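You operate a simulated robot arm through the tools that you are given. There is no shell and no other tool. Be economical: measure what you need, move in short steps, check, and stop when the job is done.

Carry out the task below with a simulated two-armed robot. There is one attempt and no reset: what you move stays moved.

Task
Crimp the grey hose from the wooden rack at its printed size.
Fine: crimper on, size knob set, hose laid in; hold both green buttons; one crimp only; then switch off; the hose stays in.
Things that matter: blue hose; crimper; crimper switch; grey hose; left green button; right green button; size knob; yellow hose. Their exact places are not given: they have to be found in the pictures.

The check looks at the end state, three seconds after you hand in, the way a careful person would. Anything else that was tipped, shoved, dropped, spilled or broken makes it a failure.

Robot
Two 7-joint arms with three-finger grippers on one trunk, on a base that drives. Base frame: it is fixed to the floor where the robot stands at the start and does not move with it; the origin is under the middle of the robot, x ahead of it, y to its left, z up. Readings come in mm, rad, newtons and seconds.
The left shoulder is at the start at [30, 124, 1083], the right one opposite. With the tool pointing down near the work surface each hand reaches from about 100 to 780 mm from the robot's upright axis, wherever it stands, measured 20 degrees to its own side. Places, roughly: crimper [600, 200, 900]; crimper switch [500, 0, 900]; left green button [300, 200, 900]; right green button [500, -100, 900]; size knob [400, 100, 900]. Payload 2.2 kg a hand.
Tool frame (each hand has its own): the origin (TCP) lies between the finger pads and is the grasp point; the fingertips stand 28 mm ahead of it; z points along the fingers, y is the line along which they close. Largest opening 102 mm; the body of the gripper starts 71 mm behind the TCP.
Orientation is that of the tool frame in the base frame, as [roll, pitch, yaw] about the fixed x, y, z axes, in that order (R = Rz(yaw) Ry(pitch) Rx(roll)). With the fingers straight down and closing along the base's y, the tool's x points along the base's -x, its y along +y and its z along -z.

Tools
- The arms move only by the tool step_arm. It takes "left_steps", "right_steps" or both (then of equal length, played together; a hand with none holds still); each is a list of rows, each a list of 2 entries, a list of its own where there are three numbers: the shift along the tool's x, y, z in cm, then the turn, a rotation vector about the tool's x, y, z in rad. In form: [[[tx, ty, tz], [rx, ry, rz]], ...]. A call has 1 to 8 rows; each row is the pose to reach, as a shift and turn from the pose commanded when the call began, along the tool's axes at that moment. "left_gripper" and "right_gripper" are, for a hand that has rows, the closure, from 0 (fully open) to 1 (shut), set as the call begins (left out, the last holds). Rows are played at 5 a second. More than 50 mm and 0.15 rad between two rows, or a gripper value outside its range, and nothing of the call is played. A pose out of reach is approached as far as the arm can. The call stops where the force on the tool passes 40 N (or 10 N more than at its start, if that is more) or the arm is blocked; 0.2 s more then pass. The fingers move at their own pace and stop on an object; they squeeze with about 42 N. The grip force told is the motor's: it shows also when the fingers shut on nothing. Time passes only in rows, and 0.2 s behind the last, so rows that repeat a pose let the fingers close. The reply holds the time, the measured pose of the TCP, the force on the tool along the base axes, the opening and the grip force, in the units named above and with some noise, with the torque about the TCP (base axes, N m) and any sound that the robot's microphone picked up, and new pictures: "show" is both (left out), scene, wrist or none (wrist: the cameras of the hands that moved).
- Cameras (640 x 400 px; columns grow to the right, rows downward): "scene" is now at [36.5, 38.7, 1796.7]; the picture's right is [0.52, -0.85, 0.00], its down [-0.68, -0.41, -0.61] and it looks along [0.52, 0.32, -0.79] (base axes); focal length 270 px, centre (320, 200). "left" rides on the left gripper at [72, 38, -86] in its tool frame; the picture's right is [-0.46, 0.89, 0.00], its down [-0.60, -0.32, -0.73] and it looks along [-0.65, -0.34, 0.68] (tool axes); focal length 256 px, centre (320, 200). "right" rides on the right gripper at [69, 44, -86] in its tool frame; the picture's right is [-0.53, 0.85, 0.00], its down [-0.58, -0.36, -0.73] and it looks along [-0.62, -0.39, 0.68] (tool axes); focal length 256 px, centre (320, 200).
- raise_lower(by): slides the trunk up (or, below 0, down) by that many mm; the arms and the scene camera ride with it, the base frame stays. It gives what a move gives, with no picture.
- steer(legs): drives the robot by 1 to 6 legs, each [ahead, left, turn to the left] in mm, mm and rad, along the robot's own axes; the way and the turn of a leg run together, so that a leg with both is an arc; at most 1500 mm and 3.142 rad a leg. The arms and the cameras ride along, it lands a little off, and it stops where it bumps. It gives what a move gives, and a new picture of the scene camera.
- pan_tilt(pan, tilt): turns the head with the scene camera to pan (to the left, within 2.496 rad either way) and tilt (down, from -0.506 to 1.204), counted from straight ahead of the robot. It gives what a move gives, and a new picture of the scene camera.
- probe_pixels(camera, pixels): for up to 12 pixels [column, row] of the newest picture of that camera ("zoom" is the newest enlarged one), the place [x, y, z] in the base frame of the surface seen there, good to about 2 mm. No time passes.
- inspect(camera, box): a new picture of the part [left, top, right, bottom] of that camera's present view, enlarged. No time passes.
- close_job(): hands the job in; it is judged then, once.

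Keep the steps short. Do not move on a guess: measure, check each grasp and each placing, and mend mistakes. In all there are 80 turns and 260 pictures (those below and enlarged ones count). Leave the grippers open and the arms clear of the work at the hand-in unless told otherwise, and finish with a single line.

The tools are called as name(argument=value, ...) on one line, values as JSON. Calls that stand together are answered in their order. step_arm: Moves the arms, as the interface text tells. Its arguments: {"type":"object","properties":{"left_steps":{"type":"array","items":{"type":"array"}},"left_gripper":{"type":"number"},"right_steps":{"type":"array","items":{"type":"array"}},"right_gripper":{"type":"number"},"show":{"type":"string","enum":["both","scene","wrist","none"]}},"required":[]} The other tools are called the same way: raise_lower (by) slides the trunk up or down; steer (legs) drives the base; pan_tilt (pan, tilt) turns the head that bears the scene camera; probe_pixels (camera, pixels) gives the place of the surface under pixels of a picture; inspect (camera, box) takes an enlarged picture of a part of a camera's view; close_job () hands the job in.

At the start:

```text
time_s: 0.0
left_tcp_pos: [440.0, 517.6, 1197.1]
left_ee_rot: [3.141, 0.0, 3.141]
left_force: [-0.4, 0.1, -1.4]
left_moment: [-0.01, 0.02, -0.03]
left_finger_gap: 101.9
left_gripper_force: 0.0
right_tcp_pos: [342.2, 15.8, 1186.0]
right_ee_rot: [-3.14, 0.0, 3.141]
right_force: [-0.2, -0.4, 0.2]
right_moment: [0.01, 0.0, -0.04]
right_finger_gap: 102.0
right_gripper_force: 0.1
trunk travel left (down, up): [-325.0, 215.0]
robot x, y, heading: [-0.8, -0.2, 0.002]
head pan, tilt: [0.546, 0.915]
```

scene: 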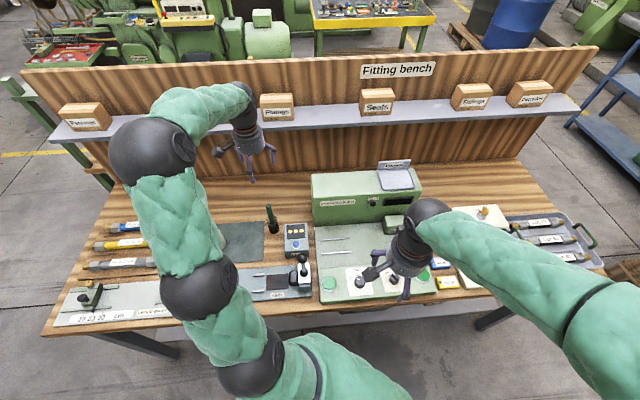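
right: 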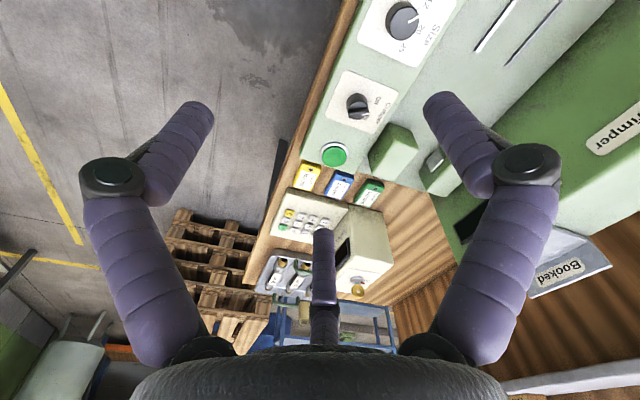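
left: 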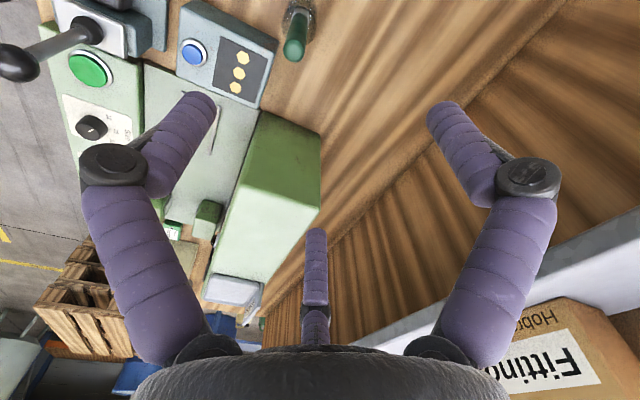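

I see the bench with a hose rack at left (around 120,245), the crimper in the middle and a tray with hoses at right. I'll enlarge these parts first.

inspect(camera="scene", box=[40, 190, 200, 340])

inspect(camera="scene", box=[230, 160, 450, 310])

inspect(camera="scene", box=[430, 190, 620, 300])

inspect(camera="right", box=[260, 0, 640, 260])

```text
2.67 times, centred on (120, 265) of scene
```

zoom: 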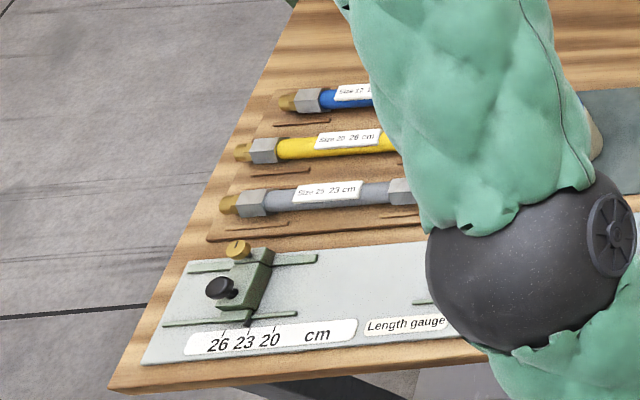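

```text
2.67 times, centred on (340, 235) of scene
```

zoom: 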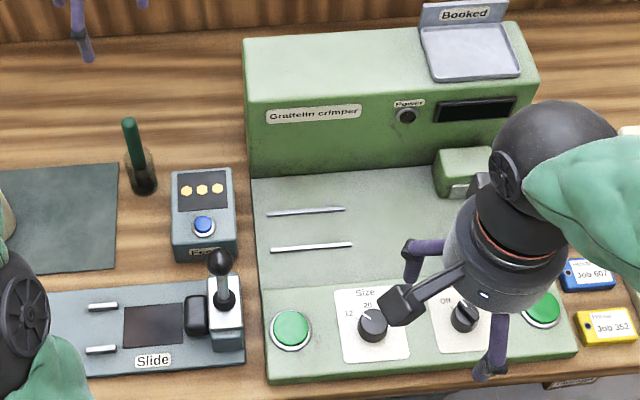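

```text
3.37 times, centred on (525, 245) of scene
```

zoom: 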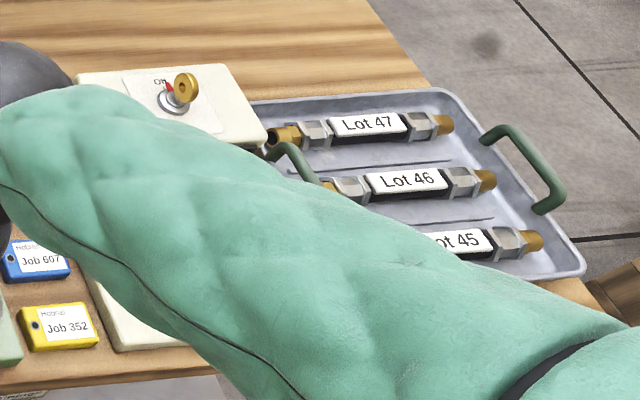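

```text
1.54 times, centred on (450, 130) of right
```

zoom: 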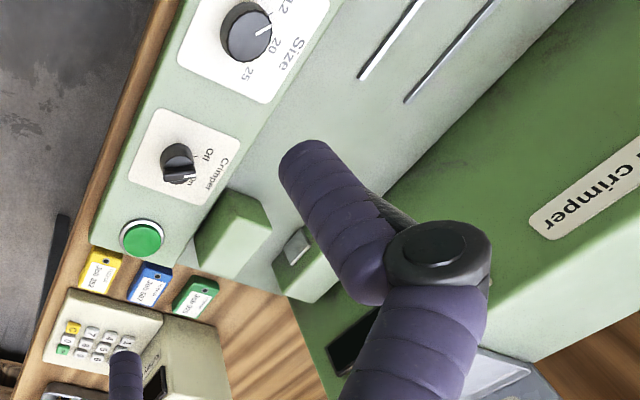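

The grey hose seems to read Size 2x, 23 cm. I'll measure positions in the scene.

probe_pixels(camera="scene", pixels=[[86, 266], [102, 265], [122, 262], [142, 261], [155, 263], [128, 243], [330, 283], [359, 284], [389, 280], [416, 276], [320, 241], [345, 238]])

inspect(camera="scene", box=[80, 225, 160, 275])

probe_pixels(camera="right", pixels=[[335, 154], [358, 106], [403, 20], [415, 23], [395, 150], [440, 175], [434, 160], [380, 170], [480, 50], [515, 60], [500, 20], [545, 25]])

inspect(camera="right", box=[320, 70, 420, 130])

```text
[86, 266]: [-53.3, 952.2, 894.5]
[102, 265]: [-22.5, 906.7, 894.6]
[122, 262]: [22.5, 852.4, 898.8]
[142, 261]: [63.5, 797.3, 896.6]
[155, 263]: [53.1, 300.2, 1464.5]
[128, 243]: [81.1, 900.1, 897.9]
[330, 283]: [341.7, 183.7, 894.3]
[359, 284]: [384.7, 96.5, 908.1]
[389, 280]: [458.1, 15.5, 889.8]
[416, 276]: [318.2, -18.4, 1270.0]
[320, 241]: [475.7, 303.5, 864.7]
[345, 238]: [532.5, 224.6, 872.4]
```

```text
8.00 times, centred on (120, 250) of scene
```

zoom: 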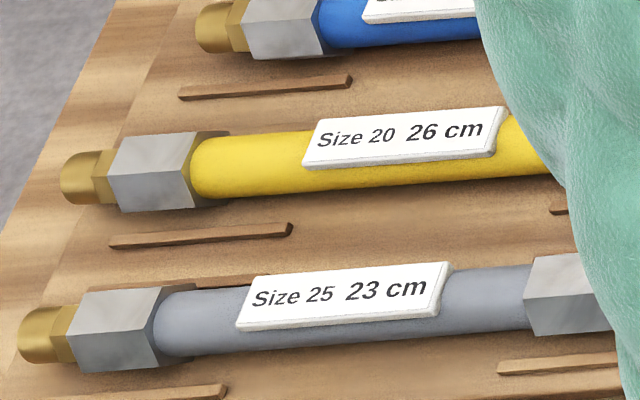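

```text
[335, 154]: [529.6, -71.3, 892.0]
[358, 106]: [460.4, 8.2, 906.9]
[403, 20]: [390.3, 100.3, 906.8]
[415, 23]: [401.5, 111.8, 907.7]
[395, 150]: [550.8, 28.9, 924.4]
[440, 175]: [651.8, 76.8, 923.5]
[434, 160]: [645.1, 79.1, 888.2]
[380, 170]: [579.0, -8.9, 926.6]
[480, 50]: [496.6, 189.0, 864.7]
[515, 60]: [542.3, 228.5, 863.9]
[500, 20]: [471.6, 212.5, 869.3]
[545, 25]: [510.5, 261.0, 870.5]
```

```text
6.40 times, centred on (370, 100) of right
```

zoom: 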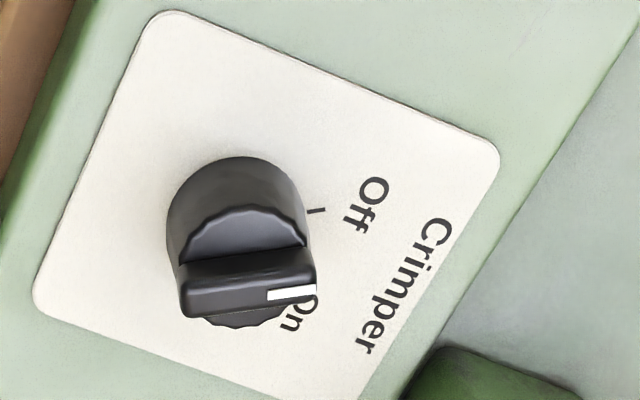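

Grey is Size 25, 23 cm. The bench is turned about 0.635 rad to me. Before I drive, I'll check the shelf edge, bench edge and the size dial.

probe_pixels(camera="scene", pixels=[[100, 138], [300, 120], [540, 112], [50, 337], [300, 318], [500, 300], [105, 200], [30, 70], [590, 50]])

inspect(camera="right", box=[340, 0, 480, 80])

```text
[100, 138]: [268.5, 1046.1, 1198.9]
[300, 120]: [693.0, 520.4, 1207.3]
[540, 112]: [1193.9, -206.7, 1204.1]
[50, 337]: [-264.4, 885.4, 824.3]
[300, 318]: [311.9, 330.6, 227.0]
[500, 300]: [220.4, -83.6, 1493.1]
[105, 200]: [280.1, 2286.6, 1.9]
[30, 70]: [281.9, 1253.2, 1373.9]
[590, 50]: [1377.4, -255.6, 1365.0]
```

```text
4.57 times, centred on (410, 40) of right
```

zoom: 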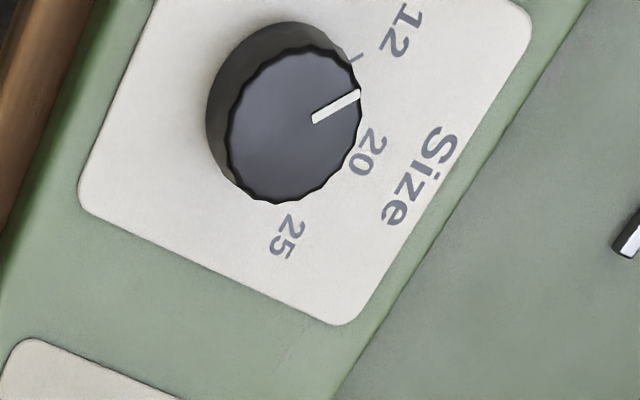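

The shelf front is far back (about 836 mm out). I'll square up to the bench by turning left 0.635, then look.

steer(legs=[[0, 0, 0.633]])

pan_tilt(pan=0.5, tilt=0.95)

```text
time_s: 2.1
left_tcp_pos: [49.4, 679.1, 1195.7]
left_ee_rot: [3.141, -0.001, -2.512]
left_force: [-0.2, 0.1, -0.4]
left_moment: [0.0, -0.01, 0.03]
left_finger_gap: 101.9
left_gripper_force: 0.2
right_tcp_pos: [267.2, 212.8, 1185.2]
right_ee_rot: [-3.141, 0.0, -2.511]
right_force: [0.1, -0.5, 0.2]
right_moment: [0.03, 0.0, 0.0]
right_finger_gap: 102.0
right_gripper_force: 0.1
trunk travel left (down, up): [-325.0, 215.0]
robot x, y, heading: [0.3, -0.5, 0.63]
head pan, tilt: [0.546, 0.915]
```

scene: 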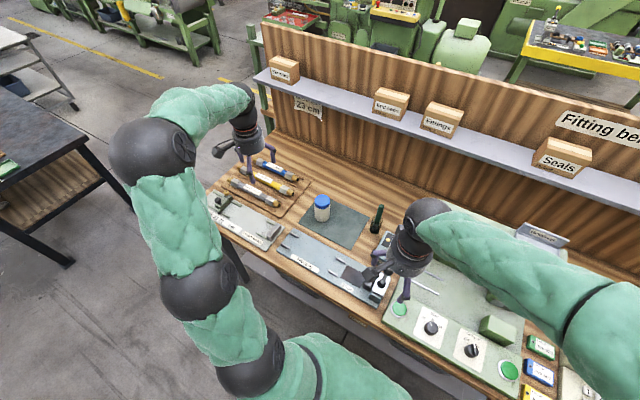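

```text
time_s: 2.7
left_tcp_pos: [49.1, 678.7, 1196.6]
left_ee_rot: [-3.14, 0.001, -2.512]
left_force: [-0.3, 0.0, -0.3]
left_moment: [-0.02, 0.03, 0.02]
left_finger_gap: 101.7
left_gripper_force: 0.1
right_tcp_pos: [267.2, 214.1, 1185.5]
right_ee_rot: [-3.141, 0.0, -2.51]
right_force: [0.0, 0.0, 0.4]
right_moment: [-0.02, 0.01, 0.03]
right_finger_gap: 102.1
right_gripper_force: 0.1
trunk travel left (down, up): [-325.0, 215.0]
robot x, y, heading: [-1.2, 2.4, 0.633]
head pan, tilt: [0.499, 0.949]
```

scene: 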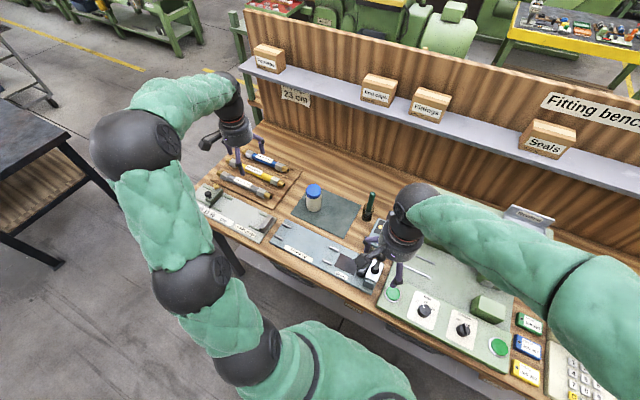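

A dark table stands at left; I'll measure it and read the sign on the bench's back wall (295,97) before driving left.

probe_pixels(camera="scene", pixels=[[65, 138], [50, 170], [10, 230], [120, 185], [140, 150], [228, 182], [286, 196], [232, 255]])

inspect(camera="scene", box=[200, 80, 330, 250])

```text
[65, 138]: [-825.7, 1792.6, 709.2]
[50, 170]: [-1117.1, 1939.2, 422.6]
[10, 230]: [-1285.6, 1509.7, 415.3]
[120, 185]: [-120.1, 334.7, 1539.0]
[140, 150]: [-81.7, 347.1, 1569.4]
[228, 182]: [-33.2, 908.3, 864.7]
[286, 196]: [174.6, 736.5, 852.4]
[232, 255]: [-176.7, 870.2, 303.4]
```

```text
2.35 times, centred on (265, 165) of scene
```

zoom: 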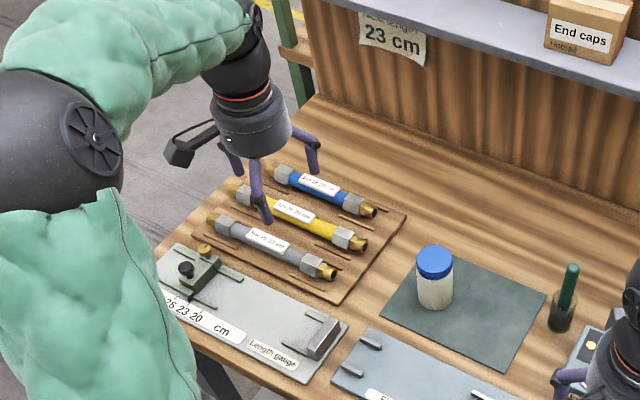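

The table is well clear (over 1 m). I'll drive left 480 mm along the bench.

steer(legs=[[0, 480, 0]])

pan_tilt(pan=0.1, tilt=1.0)

inspect(camera="left", box=[0, 0, 640, 400])

```text
time_s: 5.6
left_tcp_pos: [-232.0, 1064.9, 1196.2]
left_ee_rot: [3.14, -0.001, -2.511]
left_force: [-0.4, 0.0, 0.1]
left_moment: [-0.02, -0.04, 0.02]
left_finger_gap: 102.2
left_gripper_force: 0.1
right_tcp_pos: [-13.8, 598.1, 1185.5]
right_ee_rot: [3.14, -0.001, -2.511]
right_force: [-1.0, 0.5, 0.2]
right_moment: [-0.01, -0.04, 0.04]
right_finger_gap: 102.1
right_gripper_force: 0.0
trunk travel left (down, up): [-325.0, 215.0]
robot x, y, heading: [-282.4, 387.7, 0.629]
head pan, tilt: [0.499, 0.949]
```

scene: 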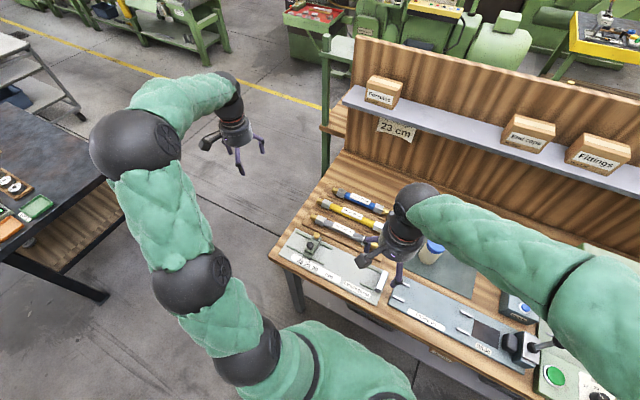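

```text
time_s: 6.5
left_tcp_pos: [-232.2, 1064.9, 1196.1]
left_ee_rot: [3.141, -0.002, -2.512]
left_force: [-0.4, 0.6, 0.4]
left_moment: [0.01, 0.02, 0.0]
left_finger_gap: 101.9
left_gripper_force: 0.0
right_tcp_pos: [-13.3, 599.3, 1186.2]
right_ee_rot: [3.141, 0.0, -2.513]
right_force: [0.1, 0.5, 0.2]
right_moment: [-0.04, 0.02, -0.01]
right_finger_gap: 102.3
right_gripper_force: 0.1
trunk travel left (down, up): [-325.0, 215.0]
robot x, y, heading: [-281.4, 385.5, 0.631]
head pan, tilt: [0.099, 1.0]
```

scene: 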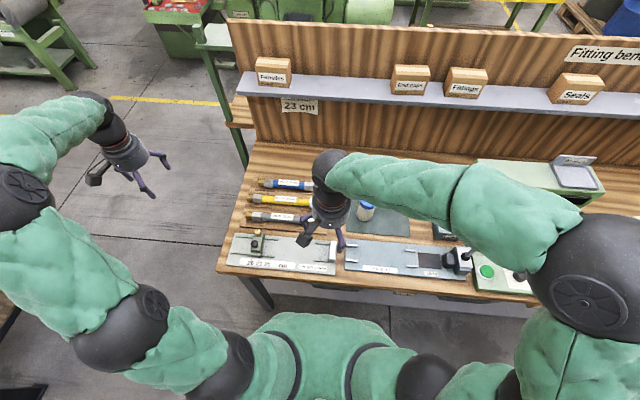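

```text
1.00 times, centred on (320, 200) of left (not enlarged: the box is as wide or as high as the picture)
```

zoom: 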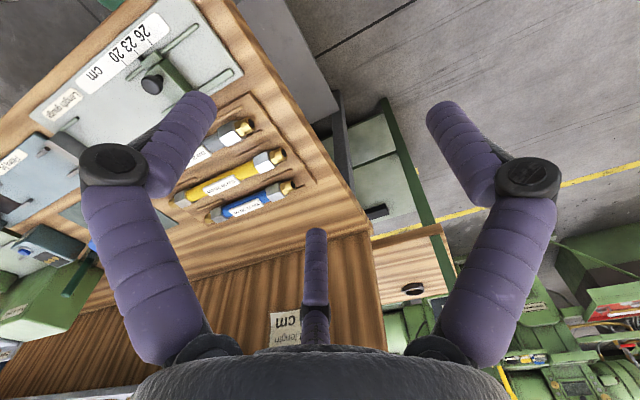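

Now I see the rack clearly at (280,200). I'll zoom in and measure.

inspect(camera="scene", box=[230, 165, 330, 235])

probe_pixels(camera="scene", pixels=[[248, 216], [256, 216], [264, 216], [275, 217], [285, 218], [293, 218], [301, 219], [255, 199], [285, 201], [285, 226], [285, 210], [249, 224]])

```text
5.71 times, centred on (280, 200) of scene
```

zoom: 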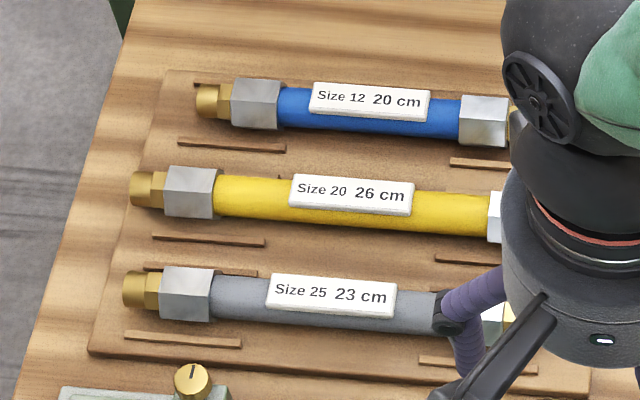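

```text
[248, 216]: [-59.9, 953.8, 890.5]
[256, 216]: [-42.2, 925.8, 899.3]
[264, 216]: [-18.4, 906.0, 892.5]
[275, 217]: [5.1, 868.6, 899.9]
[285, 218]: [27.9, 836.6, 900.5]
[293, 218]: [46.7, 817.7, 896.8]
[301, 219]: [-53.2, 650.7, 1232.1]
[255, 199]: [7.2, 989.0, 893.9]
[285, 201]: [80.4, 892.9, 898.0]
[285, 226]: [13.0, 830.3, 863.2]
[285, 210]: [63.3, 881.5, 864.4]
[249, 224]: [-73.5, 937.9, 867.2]
```

Label centre is at about (20,848,900), and the hose runs along the bench. I'll swing the left hand right towards it while turning the wrist, and move the right hand aside.

step_arm(left_steps=[[[-0.9, -4, 0], [0, 0, -0.145]], [[-1.8, -8, 0], [0, 0, -0.29]], [[-2.7, -12, 0], [0, 0, -0.435]], [[-3.6, -16, 0], [0, 0, -0.58]], [[-4.5, -20, 0], [0, 0, -0.725]], [[-5.4, -24, 0], [0, 0, -0.87]], [[-6.3, -28, 0], [0, 0, -1.015]], [[-7.2, -32, 0], [0, 0, -1.16]]], right_steps=[[[0, -3, 0], [0, 0, 0]], [[0, -6, 0], [0, 0, 0]], [[0, -9, 0], [0, 0, 0]], [[0, -12, 0], [0, 0, 0]], [[0, -15, 0], [0, 0, 0]], [[0, -18, 0], [0, 0, 0]], [[0, -21, 0], [0, 0, 0]], [[0, -24, 0], [0, 0, 0]]], left_gripper=0.4, show="both")

```text
time_s: 8.3
left_tcp_pos: [17.8, 847.6, 1196.4]
left_ee_rot: [3.14, 0.001, -1.351]
left_force: [0.0, -1.1, 0.2]
left_moment: [0.01, 0.02, 0.03]
left_finger_gap: 61.2
left_gripper_force: 0.1
right_tcp_pos: [128.2, 403.6, 1187.1]
right_ee_rot: [3.14, 0.0, -2.51]
right_force: [0.4, 0.6, 1.1]
right_moment: [0.03, 0.06, 0.01]
right_finger_gap: 101.8
right_gripper_force: 0.1
trunk travel left (down, up): [-325.0, 215.0]
robot x, y, heading: [-281.8, 386.7, 0.632]
head pan, tilt: [0.099, 1.0]
```

scene: 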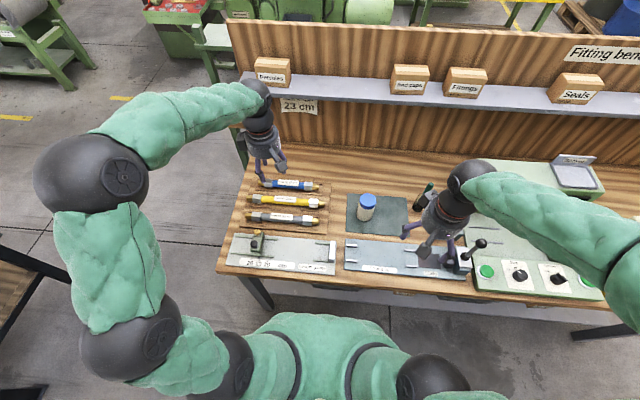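
right: 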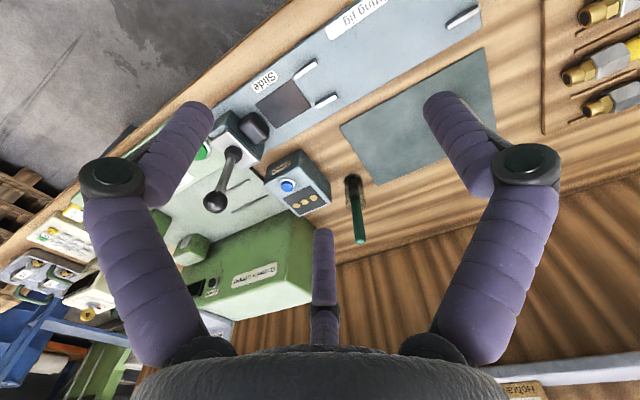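
left: 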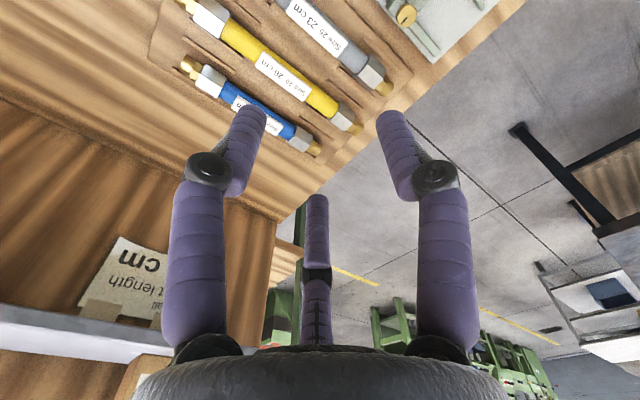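

The grey hose is fully visible now. I'll zoom and measure its ends.

inspect(camera="scene", box=[235, 170, 345, 240])

probe_pixels(camera="scene", pixels=[[246, 216], [255, 216], [262, 217], [270, 217], [278, 218], [286, 219], [294, 219], [302, 220], [308, 220], [316, 221], [319, 221]])

```text
5.71 times, centred on (290, 205) of scene
```

zoom: 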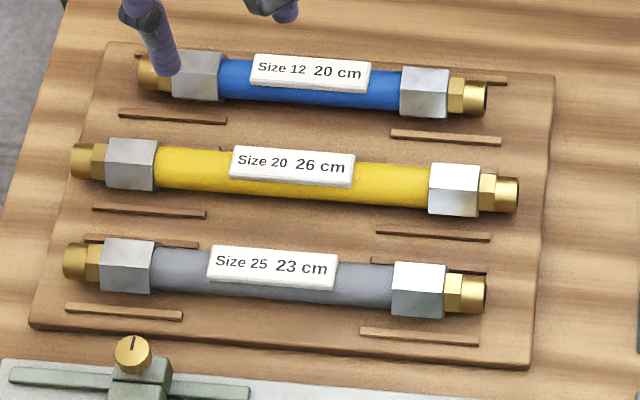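

```text
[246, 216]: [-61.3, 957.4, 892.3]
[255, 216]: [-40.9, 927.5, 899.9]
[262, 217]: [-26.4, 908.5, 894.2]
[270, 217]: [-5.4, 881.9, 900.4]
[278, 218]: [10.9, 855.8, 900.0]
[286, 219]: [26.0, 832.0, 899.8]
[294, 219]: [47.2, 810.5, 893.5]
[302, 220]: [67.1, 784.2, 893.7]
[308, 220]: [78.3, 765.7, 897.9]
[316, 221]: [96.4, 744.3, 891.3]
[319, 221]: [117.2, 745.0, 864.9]
```

The hose is centred at about (18,850), length about 282 mm, direction matches the bench. The rack board is at z 864, so I'll grasp at TCP z ≈ 894. I'll finish the wrist turn and descend most of the way.

step_arm(left_steps=[[[-0.03, -0.06, 2], [0, 0, -0.138]], [[-0.06, -0.12, 5], [0, 0, -0.276]], [[-0.08, -0.18, 9], [0, 0, -0.413]], [[-0.08, -0.18, 13], [0, 0, -0.413]], [[-0.08, -0.18, 17], [0, 0, -0.413]], [[-0.08, -0.18, 21], [0, 0, -0.413]], [[-0.08, -0.18, 24], [0, 0, -0.413]], [[-0.08, -0.18, 24], [0, 0, -0.413]]], show="both")

```text
time_s: 10.1
left_tcp_pos: [14.7, 849.7, 957.1]
left_ee_rot: [3.141, -0.001, -0.941]
left_force: [-0.7, 0.3, 0.4]
left_moment: [-0.01, -0.01, 0.0]
left_finger_gap: 61.0
left_gripper_force: 0.1
right_tcp_pos: [127.8, 404.2, 1187.1]
right_ee_rot: [3.141, 0.0, -2.51]
right_force: [0.9, -1.0, -0.1]
right_moment: [0.01, -0.03, 0.0]
right_finger_gap: 102.0
right_gripper_force: 0.0
trunk travel left (down, up): [-325.0, 215.0]
robot x, y, heading: [-279.4, 383.3, 0.626]
head pan, tilt: [0.099, 1.0]
```

scene: 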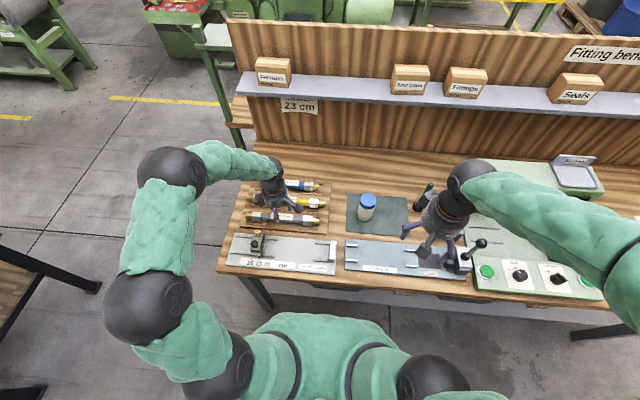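
left: 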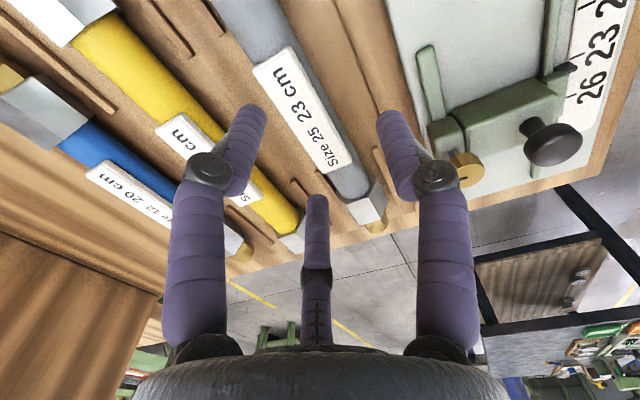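

A third finger-like part shows at (315,215) in the wrist picture; I'll probe it and the fingertips relative to the hose.

probe_pixels(camera="left", pixels=[[316, 205], [316, 240], [316, 300], [250, 115], [390, 120], [300, 105], [330, 150], [372, 215], [300, 190], [380, 165], [260, 40]])

```text
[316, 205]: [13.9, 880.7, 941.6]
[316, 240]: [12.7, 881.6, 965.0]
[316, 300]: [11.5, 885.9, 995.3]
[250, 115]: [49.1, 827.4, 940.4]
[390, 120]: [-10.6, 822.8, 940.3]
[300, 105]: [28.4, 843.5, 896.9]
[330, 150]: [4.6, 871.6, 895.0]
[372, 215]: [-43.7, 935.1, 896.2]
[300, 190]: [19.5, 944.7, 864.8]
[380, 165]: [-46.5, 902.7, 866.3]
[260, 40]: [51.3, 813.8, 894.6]
```

The hand really has three jaws (one at tool +y, two at −y, x ±32), so the clearance is asymmetric. I'll open to about 82 mm and offset; first I'll measure the gauge plate edge in front.

probe_pixels(camera="scene", pixels=[[290, 228], [290, 231], [290, 234], [290, 237], [290, 240], [280, 236], [275, 230]])

step_arm(left_steps=[[[0, -0.4, 0], [0, 0, 0]], [[0, -0.9, 0], [0, 0, 0]], [[0, -0.9, 0], [0, 0, 0]]], left_gripper=0.2, show="wrist")

```text
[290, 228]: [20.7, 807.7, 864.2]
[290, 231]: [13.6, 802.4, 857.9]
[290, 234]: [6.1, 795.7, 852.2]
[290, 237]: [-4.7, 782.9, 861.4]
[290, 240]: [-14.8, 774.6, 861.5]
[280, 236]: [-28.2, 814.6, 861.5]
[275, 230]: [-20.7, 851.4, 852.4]
```

```text
time_s: 10.9
left_tcp_pos: [22.9, 856.6, 956.3]
left_ee_rot: [3.14, 0.0, -0.939]
left_force: [1.4, -0.1, 0.6]
left_moment: [0.03, 0.02, 0.03]
left_finger_gap: 81.8
left_gripper_force: 0.1
right_tcp_pos: [126.0, 404.5, 1186.1]
right_ee_rot: [3.141, 0.0, -2.511]
right_force: [0.2, -1.1, 0.9]
right_moment: [0.03, 0.01, 0.0]
right_finger_gap: 102.1
right_gripper_force: 0.1
trunk travel left (down, up): [-325.0, 215.0]
robot x, y, heading: [-282.5, 389.8, 0.631]
head pan, tilt: [0.099, 1.0]
```

left: 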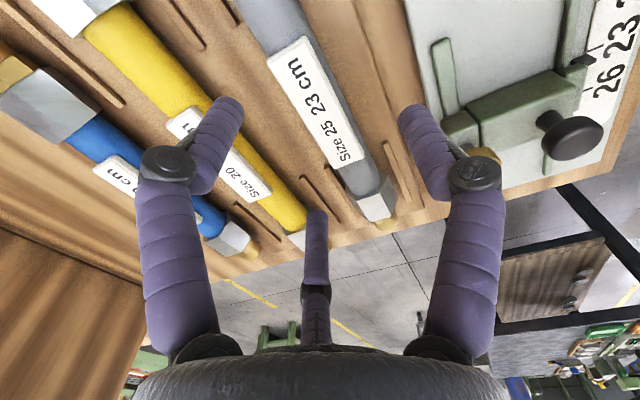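

I'll measure the fingertip positions at this opening.

probe_pixels(camera="left", pixels=[[225, 105], [410, 115], [317, 215], [312, 225], [240, 110], [402, 125], [313, 110], [310, 150]])

```text
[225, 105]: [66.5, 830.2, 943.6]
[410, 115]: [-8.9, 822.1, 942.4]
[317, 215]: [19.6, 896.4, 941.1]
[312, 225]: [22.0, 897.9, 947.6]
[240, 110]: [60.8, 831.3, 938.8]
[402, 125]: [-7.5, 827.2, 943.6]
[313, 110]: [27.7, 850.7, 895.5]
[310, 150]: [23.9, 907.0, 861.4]
```

Hose lies at tool y ≈ +8 with 15–20 mm clearance each side. I'll lower 62 mm to TCP z 894.

step_arm(left_steps=[[[0, 0, 2], [0, 0, 0]], [[0, 0, 4], [0, 0, 0]], [[0, 0, 5.5], [0, 0, 0]], [[0, 0, 6.2], [0, 0, 0]], [[0, 0, 6.2], [0, 0, 0]]], show="wrist")

inspect(camera="scene", box=[230, 165, 340, 240])

```text
time_s: 12.1
left_tcp_pos: [23.8, 856.8, 893.2]
left_ee_rot: [-3.141, 0.0, -0.939]
left_force: [0.2, 0.5, -0.1]
left_moment: [0.01, -0.01, -0.01]
left_finger_gap: 81.8
left_gripper_force: 0.0
right_tcp_pos: [127.9, 404.1, 1186.4]
right_ee_rot: [-3.141, 0.0, -2.512]
right_force: [0.7, -0.3, -0.9]
right_moment: [-0.01, 0.0, -0.03]
right_finger_gap: 101.7
right_gripper_force: 0.1
trunk travel left (down, up): [-325.0, 215.0]
robot x, y, heading: [-281.3, 389.4, 0.636]
head pan, tilt: [0.099, 1.0]
```

left: 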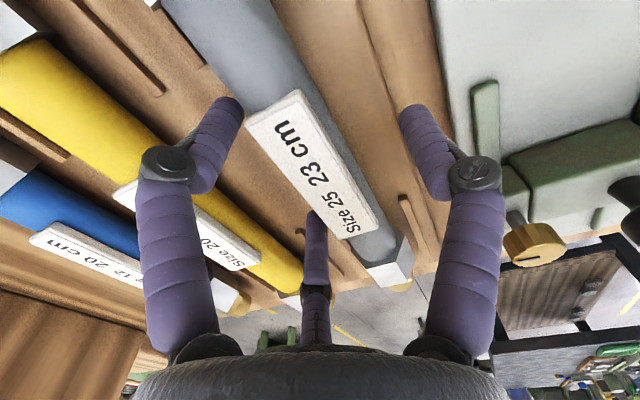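

```text
5.33 times, centred on (285, 202) of scene
```

zoom: 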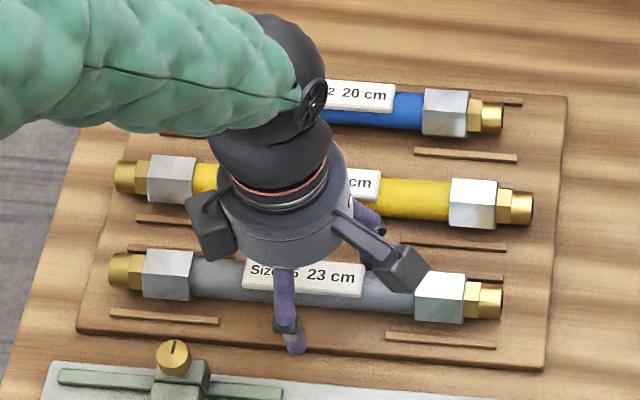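

Fingers straddle the grey hose cleanly. Closing.

step_arm(left_steps=[[[0, 0, 0], [0, 0, 0]], [[0, 0, 0], [0, 0, 0]], [[0, 0, 0], [0, 0, 0]], [[0, 0, 0], [0, 0, 0]]], left_gripper=1, show="wrist")

```text
time_s: 13.1
left_tcp_pos: [23.9, 855.6, 896.1]
left_ee_rot: [-3.141, -0.001, -0.94]
left_force: [2.1, 1.7, 4.3]
left_moment: [0.0, 0.0, 0.01]
left_finger_gap: 41.8
left_gripper_force: 42.5
right_tcp_pos: [128.0, 403.8, 1187.3]
right_ee_rot: [-3.14, 0.0, -2.511]
right_force: [0.7, 0.1, -0.1]
right_moment: [-0.01, -0.01, 0.01]
right_finger_gap: 102.0
right_gripper_force: 0.0
trunk travel left (down, up): [-325.0, 215.0]
robot x, y, heading: [-280.9, 389.2, 0.629]
head pan, tilt: [0.099, 1.0]
```

left: 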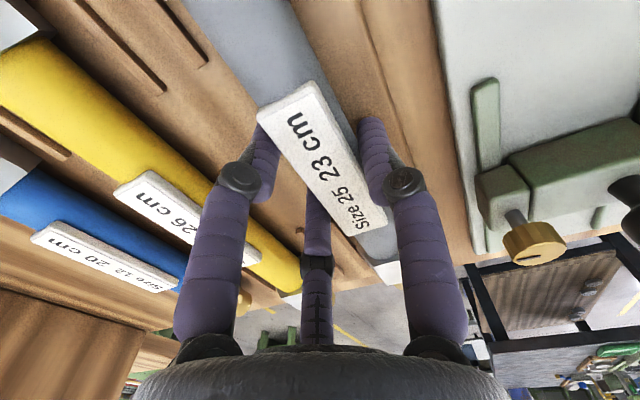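

Gripped (gap 41.8, 42 N). I'll lift 5 cm and check.

step_arm(left_steps=[[[0, 0, -1], [0, 0, 0]], [[0, 0, -3], [0, 0, 0]], [[0, 0, -5], [0, 0, 0]], [[0, 0, -8], [0, 0, 0]], [[0, 0, -12], [0, 0, 0]], [[0, 0, -16], [0, 0, 0]]], show="both")

```text
time_s: 14.5
left_tcp_pos: [22.7, 854.5, 1055.3]
left_ee_rot: [3.141, 0.001, -0.939]
left_force: [-0.2, 0.4, -2.0]
left_moment: [0.03, 0.01, -0.01]
left_finger_gap: 41.3
left_gripper_force: 41.5
right_tcp_pos: [126.5, 404.9, 1185.9]
right_ee_rot: [-3.141, 0.001, -2.512]
right_force: [0.1, -0.1, 0.2]
right_moment: [0.01, 0.0, -0.02]
right_finger_gap: 102.0
right_gripper_force: 0.1
trunk travel left (down, up): [-325.0, 215.0]
robot x, y, heading: [-283.4, 389.2, 0.631]
head pan, tilt: [0.099, 1.0]
```

scene: 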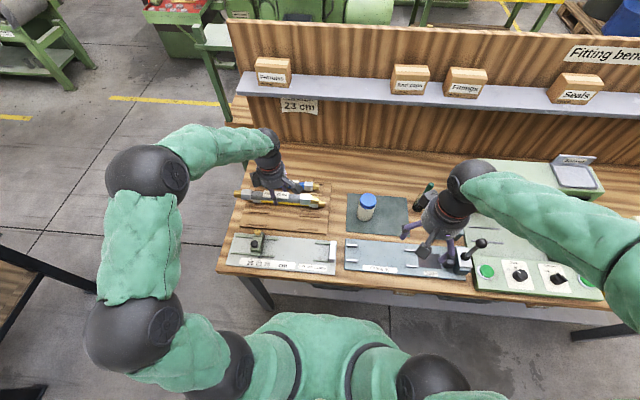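
left: 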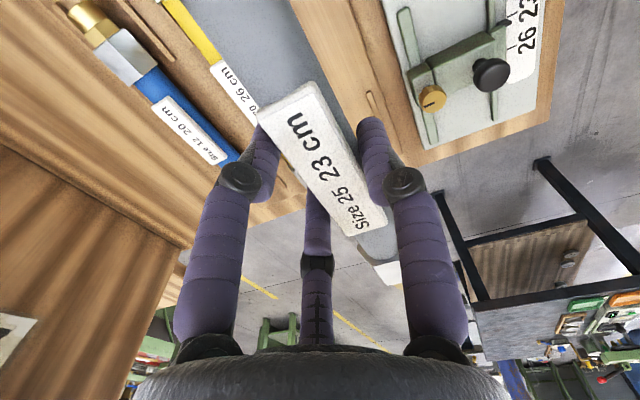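

Hose is held level. I'll drive right 710 mm to stand in front of the crimper.

steer(legs=[[0, -710, 0]])

pan_tilt(pan=0.0, tilt=1.1)

```text
time_s: 18.3
left_tcp_pos: [439.6, 284.6, 1053.4]
left_ee_rot: [3.14, 0.0, -0.936]
left_force: [-0.5, -0.5, -0.9]
left_moment: [0.0, -0.03, 0.01]
left_finger_gap: 41.3
left_gripper_force: 42.3
right_tcp_pos: [544.1, -166.6, 1186.2]
right_ee_rot: [-3.141, 0.0, -2.511]
right_force: [0.4, 1.2, -0.2]
right_moment: [-0.04, -0.03, -0.02]
right_finger_gap: 102.1
right_gripper_force: 0.1
trunk travel left (down, up): [-325.0, 215.0]
robot x, y, heading: [138.0, -185.9, 0.63]
head pan, tilt: [0.099, 1.0]
```

scene: 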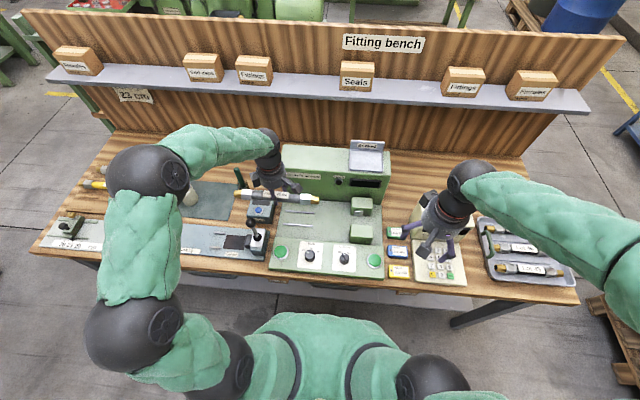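

```text
time_s: 19.0
left_tcp_pos: [439.7, 284.2, 1054.9]
left_ee_rot: [3.141, 0.0, -0.936]
left_force: [0.7, 0.2, -2.2]
left_moment: [0.0, 0.01, 0.01]
left_finger_gap: 41.5
left_gripper_force: 42.2
right_tcp_pos: [544.1, -165.2, 1186.4]
right_ee_rot: [3.141, 0.0, -2.51]
right_force: [-0.2, -1.1, -1.2]
right_moment: [-0.01, 0.0, 0.01]
right_finger_gap: 101.9
right_gripper_force: 0.1
trunk travel left (down, up): [-325.0, 215.0]
robot x, y, heading: [134.7, -185.5, 0.625]
head pan, tilt: [0.0, 1.1]
```

scene: 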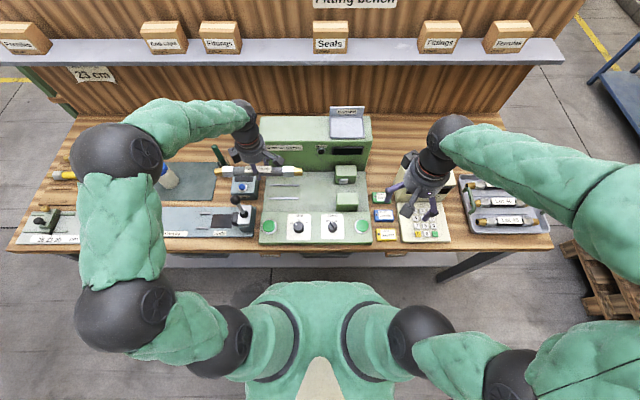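

Now I'll look closely at the crimper bed, dies, dial and switch.

inspect(camera="scene", box=[225, 110, 385, 250])

inspect(camera="scene", box=[280, 205, 360, 250])

probe_pixels(camera="scene", pixels=[[272, 186], [300, 186], [272, 199], [300, 199], [280, 193], [346, 171], [346, 179], [346, 187], [346, 197], [346, 207], [338, 197], [357, 197]])

```text
2.86 times, centred on (305, 180) of scene
```

zoom: 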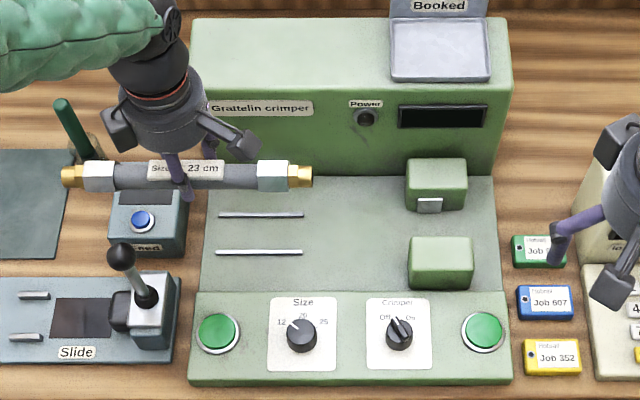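

```text
8.00 times, centred on (320, 228) of scene
```

zoom: 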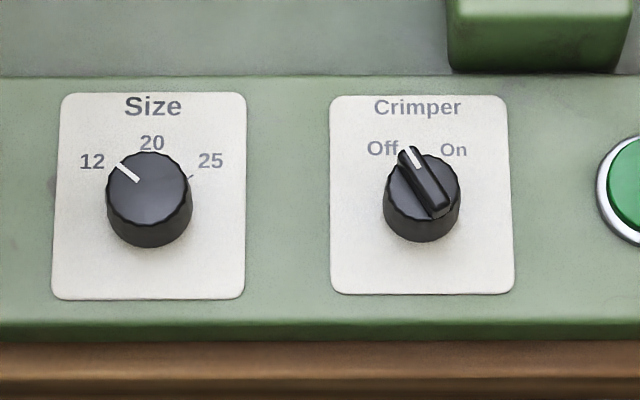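

```text
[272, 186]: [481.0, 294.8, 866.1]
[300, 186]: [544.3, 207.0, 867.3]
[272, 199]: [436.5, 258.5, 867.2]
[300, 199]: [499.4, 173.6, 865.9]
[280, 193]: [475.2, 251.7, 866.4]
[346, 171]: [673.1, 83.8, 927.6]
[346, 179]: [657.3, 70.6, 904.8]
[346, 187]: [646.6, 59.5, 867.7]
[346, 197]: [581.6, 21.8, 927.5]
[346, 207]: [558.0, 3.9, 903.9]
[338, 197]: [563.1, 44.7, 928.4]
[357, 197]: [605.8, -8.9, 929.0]
```

The dial now points at 12 (needs 25) and the switch is at Off. I'll measure the held hose and the jaw more exactly.

probe_pixels(camera="scene", pixels=[[217, 171], [220, 171], [227, 171], [237, 171], [248, 169], [268, 171], [288, 171], [298, 171], [301, 171]])

inspect(camera="scene", box=[210, 145, 310, 195])

inspect(camera="scene", box=[315, 150, 380, 220])

```text
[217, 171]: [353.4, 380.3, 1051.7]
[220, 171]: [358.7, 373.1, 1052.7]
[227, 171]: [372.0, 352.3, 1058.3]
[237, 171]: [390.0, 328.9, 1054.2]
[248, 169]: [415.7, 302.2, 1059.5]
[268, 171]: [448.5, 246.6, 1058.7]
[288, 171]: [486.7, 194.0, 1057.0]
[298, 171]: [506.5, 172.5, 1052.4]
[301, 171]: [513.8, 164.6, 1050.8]
```

```text
6.40 times, centred on (260, 170) of scene
```

zoom: 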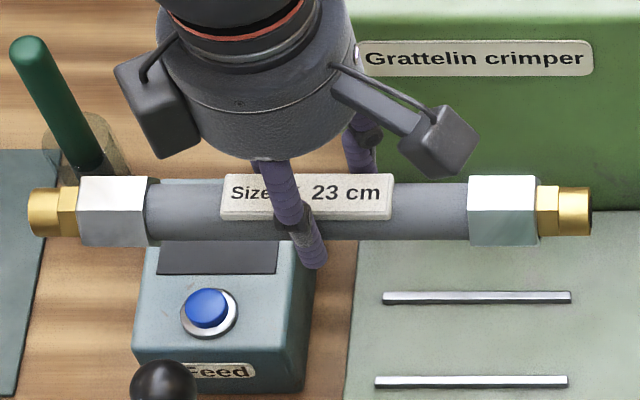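

```text
5.71 times, centred on (348, 185) of scene
```

zoom: 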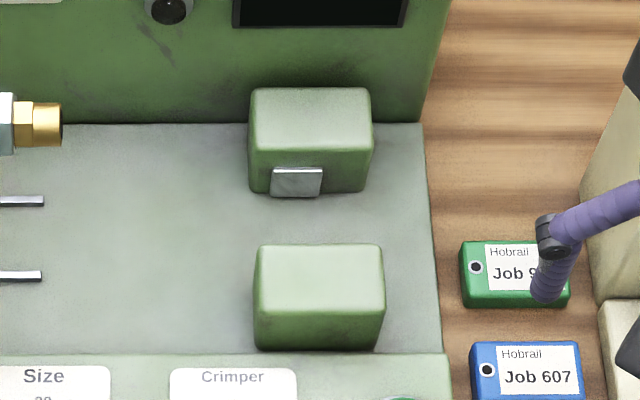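

Hose mid is at u≈37 with the TCP at u≈31; axis 12 mm below TCP, 8 mm in front. Let me probe the jaw plate and blocks.

probe_pixels(camera="scene", pixels=[[344, 182], [340, 182], [348, 182], [344, 180], [344, 184], [336, 180], [356, 180], [337, 168], [356, 168], [348, 193], [348, 190], [340, 188]])

```text
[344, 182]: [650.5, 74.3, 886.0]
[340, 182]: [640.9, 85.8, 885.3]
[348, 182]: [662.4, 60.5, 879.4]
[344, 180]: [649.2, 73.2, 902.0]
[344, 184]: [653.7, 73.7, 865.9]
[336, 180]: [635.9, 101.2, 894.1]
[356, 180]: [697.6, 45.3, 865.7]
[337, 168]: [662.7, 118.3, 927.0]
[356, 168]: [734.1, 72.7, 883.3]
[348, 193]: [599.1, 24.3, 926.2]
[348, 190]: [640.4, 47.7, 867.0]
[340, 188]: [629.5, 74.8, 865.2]
```

Back jaw face is at v≈568, u≈326; front block rear at v≈498; so the nut's centre goes to u≈326, v≈534. I'll move the hose 193 mm right and 19 mm in, staying high.

step_arm(left_steps=[[[4, -0.4, 0], [0, 0, 0]], [[8, -0.8, 0], [0, 0, 0]], [[12, -1.2, 0], [0, 0, 0]], [[16, -1.6, 0], [0, 0, 0]], [[19.3, -1.9, 0], [0, 0, 0]], [[19.3, -1.9, 4], [0, 0, 0]], [[19.3, -1.9, 7], [0, 0, 0]], [[19.3, -1.9, 7], [0, 0, 0]]], show="both")

inspect(camera="scene", box=[250, 130, 380, 220])

```text
time_s: 20.8
left_tcp_pos: [569.1, 140.3, 982.4]
left_ee_rot: [3.14, 0.0, -0.939]
left_force: [-0.1, -0.1, -1.9]
left_moment: [-0.01, -0.04, 0.0]
left_finger_gap: 41.5
left_gripper_force: 42.1
right_tcp_pos: [543.3, -167.3, 1185.5]
right_ee_rot: [-3.141, -0.001, -2.512]
right_force: [-0.6, -0.2, -0.1]
right_moment: [-0.01, -0.01, 0.01]
right_finger_gap: 102.1
right_gripper_force: 0.0
trunk travel left (down, up): [-325.0, 215.0]
robot x, y, heading: [137.4, -183.0, 0.63]
head pan, tilt: [0.0, 1.1]
```

scene: 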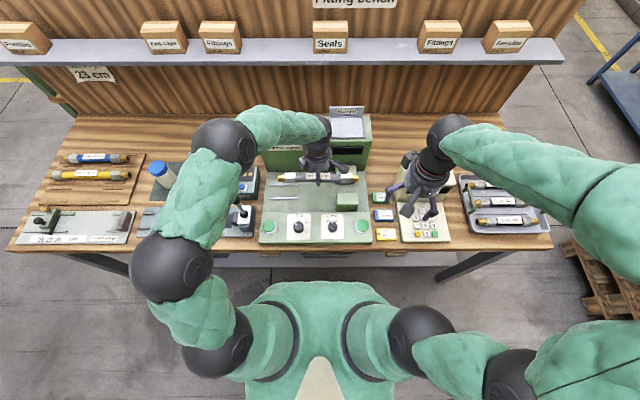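
left: 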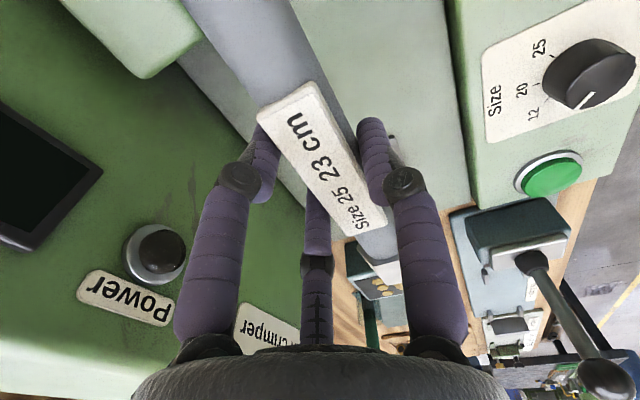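

```text
4.44 times, centred on (315, 175) of scene
```

zoom: 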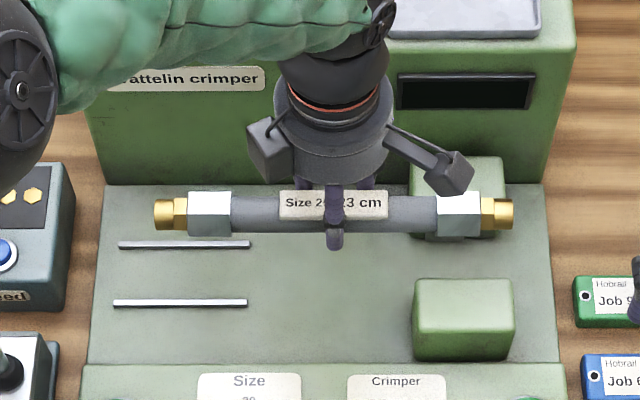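

I'll check that the hand will clear the crimper's box and verify nut alignment.

probe_pixels(camera="scene", pixels=[[359, 150], [359, 142], [359, 139], [275, 165], [281, 178], [289, 178], [346, 178], [354, 178], [349, 166], [303, 164], [318, 178], [272, 155]])

inspect(camera="left", box=[60, 0, 300, 150])

```text
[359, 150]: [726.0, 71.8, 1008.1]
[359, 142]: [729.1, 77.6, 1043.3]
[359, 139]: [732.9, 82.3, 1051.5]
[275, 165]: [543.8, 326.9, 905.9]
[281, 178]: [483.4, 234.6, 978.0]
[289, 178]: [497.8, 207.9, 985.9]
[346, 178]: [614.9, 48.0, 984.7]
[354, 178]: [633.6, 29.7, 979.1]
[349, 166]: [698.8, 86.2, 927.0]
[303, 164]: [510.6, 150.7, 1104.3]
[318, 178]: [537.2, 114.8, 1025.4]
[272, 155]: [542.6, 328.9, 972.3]
```

```text
2.67 times, centred on (180, 75) of left
```

zoom: 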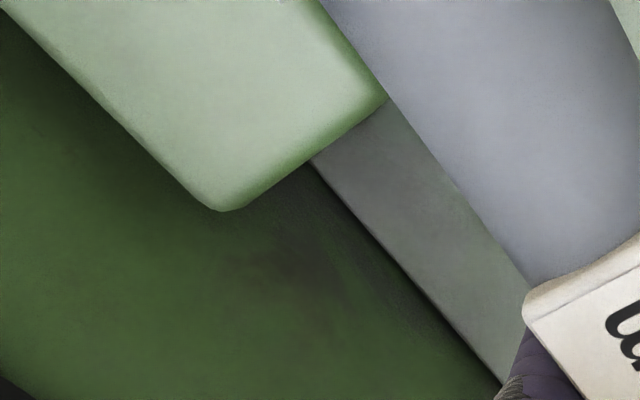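

I'll check the height of the left wrist and forearm over the crimper box (top at z 1052, front at v 628).

probe_pixels(camera="scene", pixels=[[300, 115], [300, 135], [270, 120], [255, 125], [325, 125], [318, 140], [240, 145]])

```text
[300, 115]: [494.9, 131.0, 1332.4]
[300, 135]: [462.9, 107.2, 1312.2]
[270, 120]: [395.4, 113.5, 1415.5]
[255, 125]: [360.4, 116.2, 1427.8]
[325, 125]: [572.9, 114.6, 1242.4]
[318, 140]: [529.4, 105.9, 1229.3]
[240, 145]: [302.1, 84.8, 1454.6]
```

Alignment is good: right nut centre u≈325, v≈533, and the arm clears the box. I'll lower 75 mm.

step_arm(left_steps=[[[0, 0, 3], [0, 0, 0]], [[0, 0, 5.5], [0, 0, 0]], [[0, 0, 7], [0, 0, 0]], [[0, 0, 7.6], [0, 0, 0]], [[0, 0, 7.6], [0, 0, 0]]], show="both")

inspect(camera="scene", box=[250, 150, 380, 230])

```text
time_s: 22.0
left_tcp_pos: [569.0, 139.0, 908.9]
left_ee_rot: [3.141, 0.0, -0.937]
left_force: [0.0, 0.4, -1.0]
left_moment: [0.04, 0.05, 0.0]
left_finger_gap: 41.5
left_gripper_force: 41.5
right_tcp_pos: [543.6, -166.7, 1186.5]
right_ee_rot: [3.141, 0.001, -2.51]
right_force: [0.4, -0.5, -1.4]
right_moment: [-0.01, -0.01, 0.01]
right_finger_gap: 102.5
right_gripper_force: 0.1
trunk travel left (down, up): [-325.0, 215.0]
robot x, y, heading: [134.2, -182.0, 0.633]
head pan, tilt: [0.0, 1.1]
```

scene: 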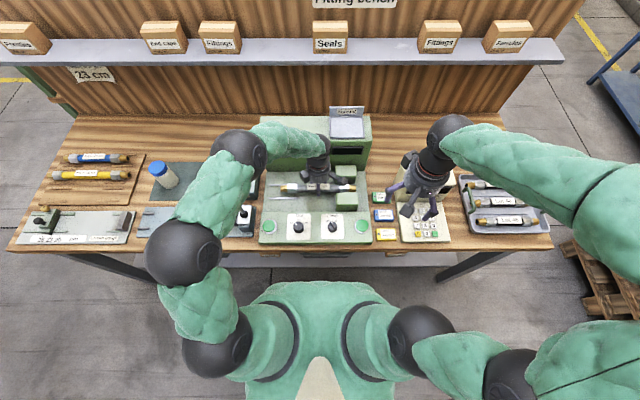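
left: 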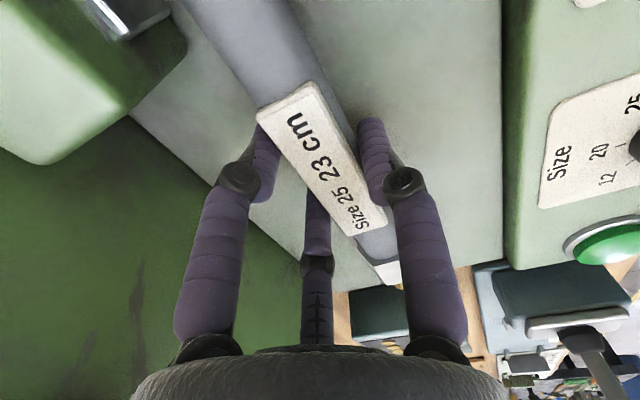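

```text
4.92 times, centred on (315, 190) of scene
```

zoom: 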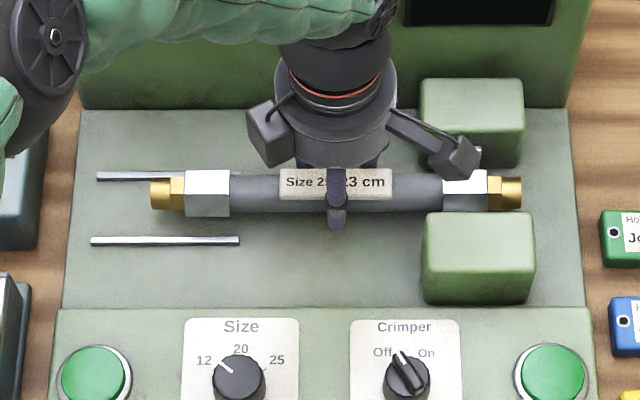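

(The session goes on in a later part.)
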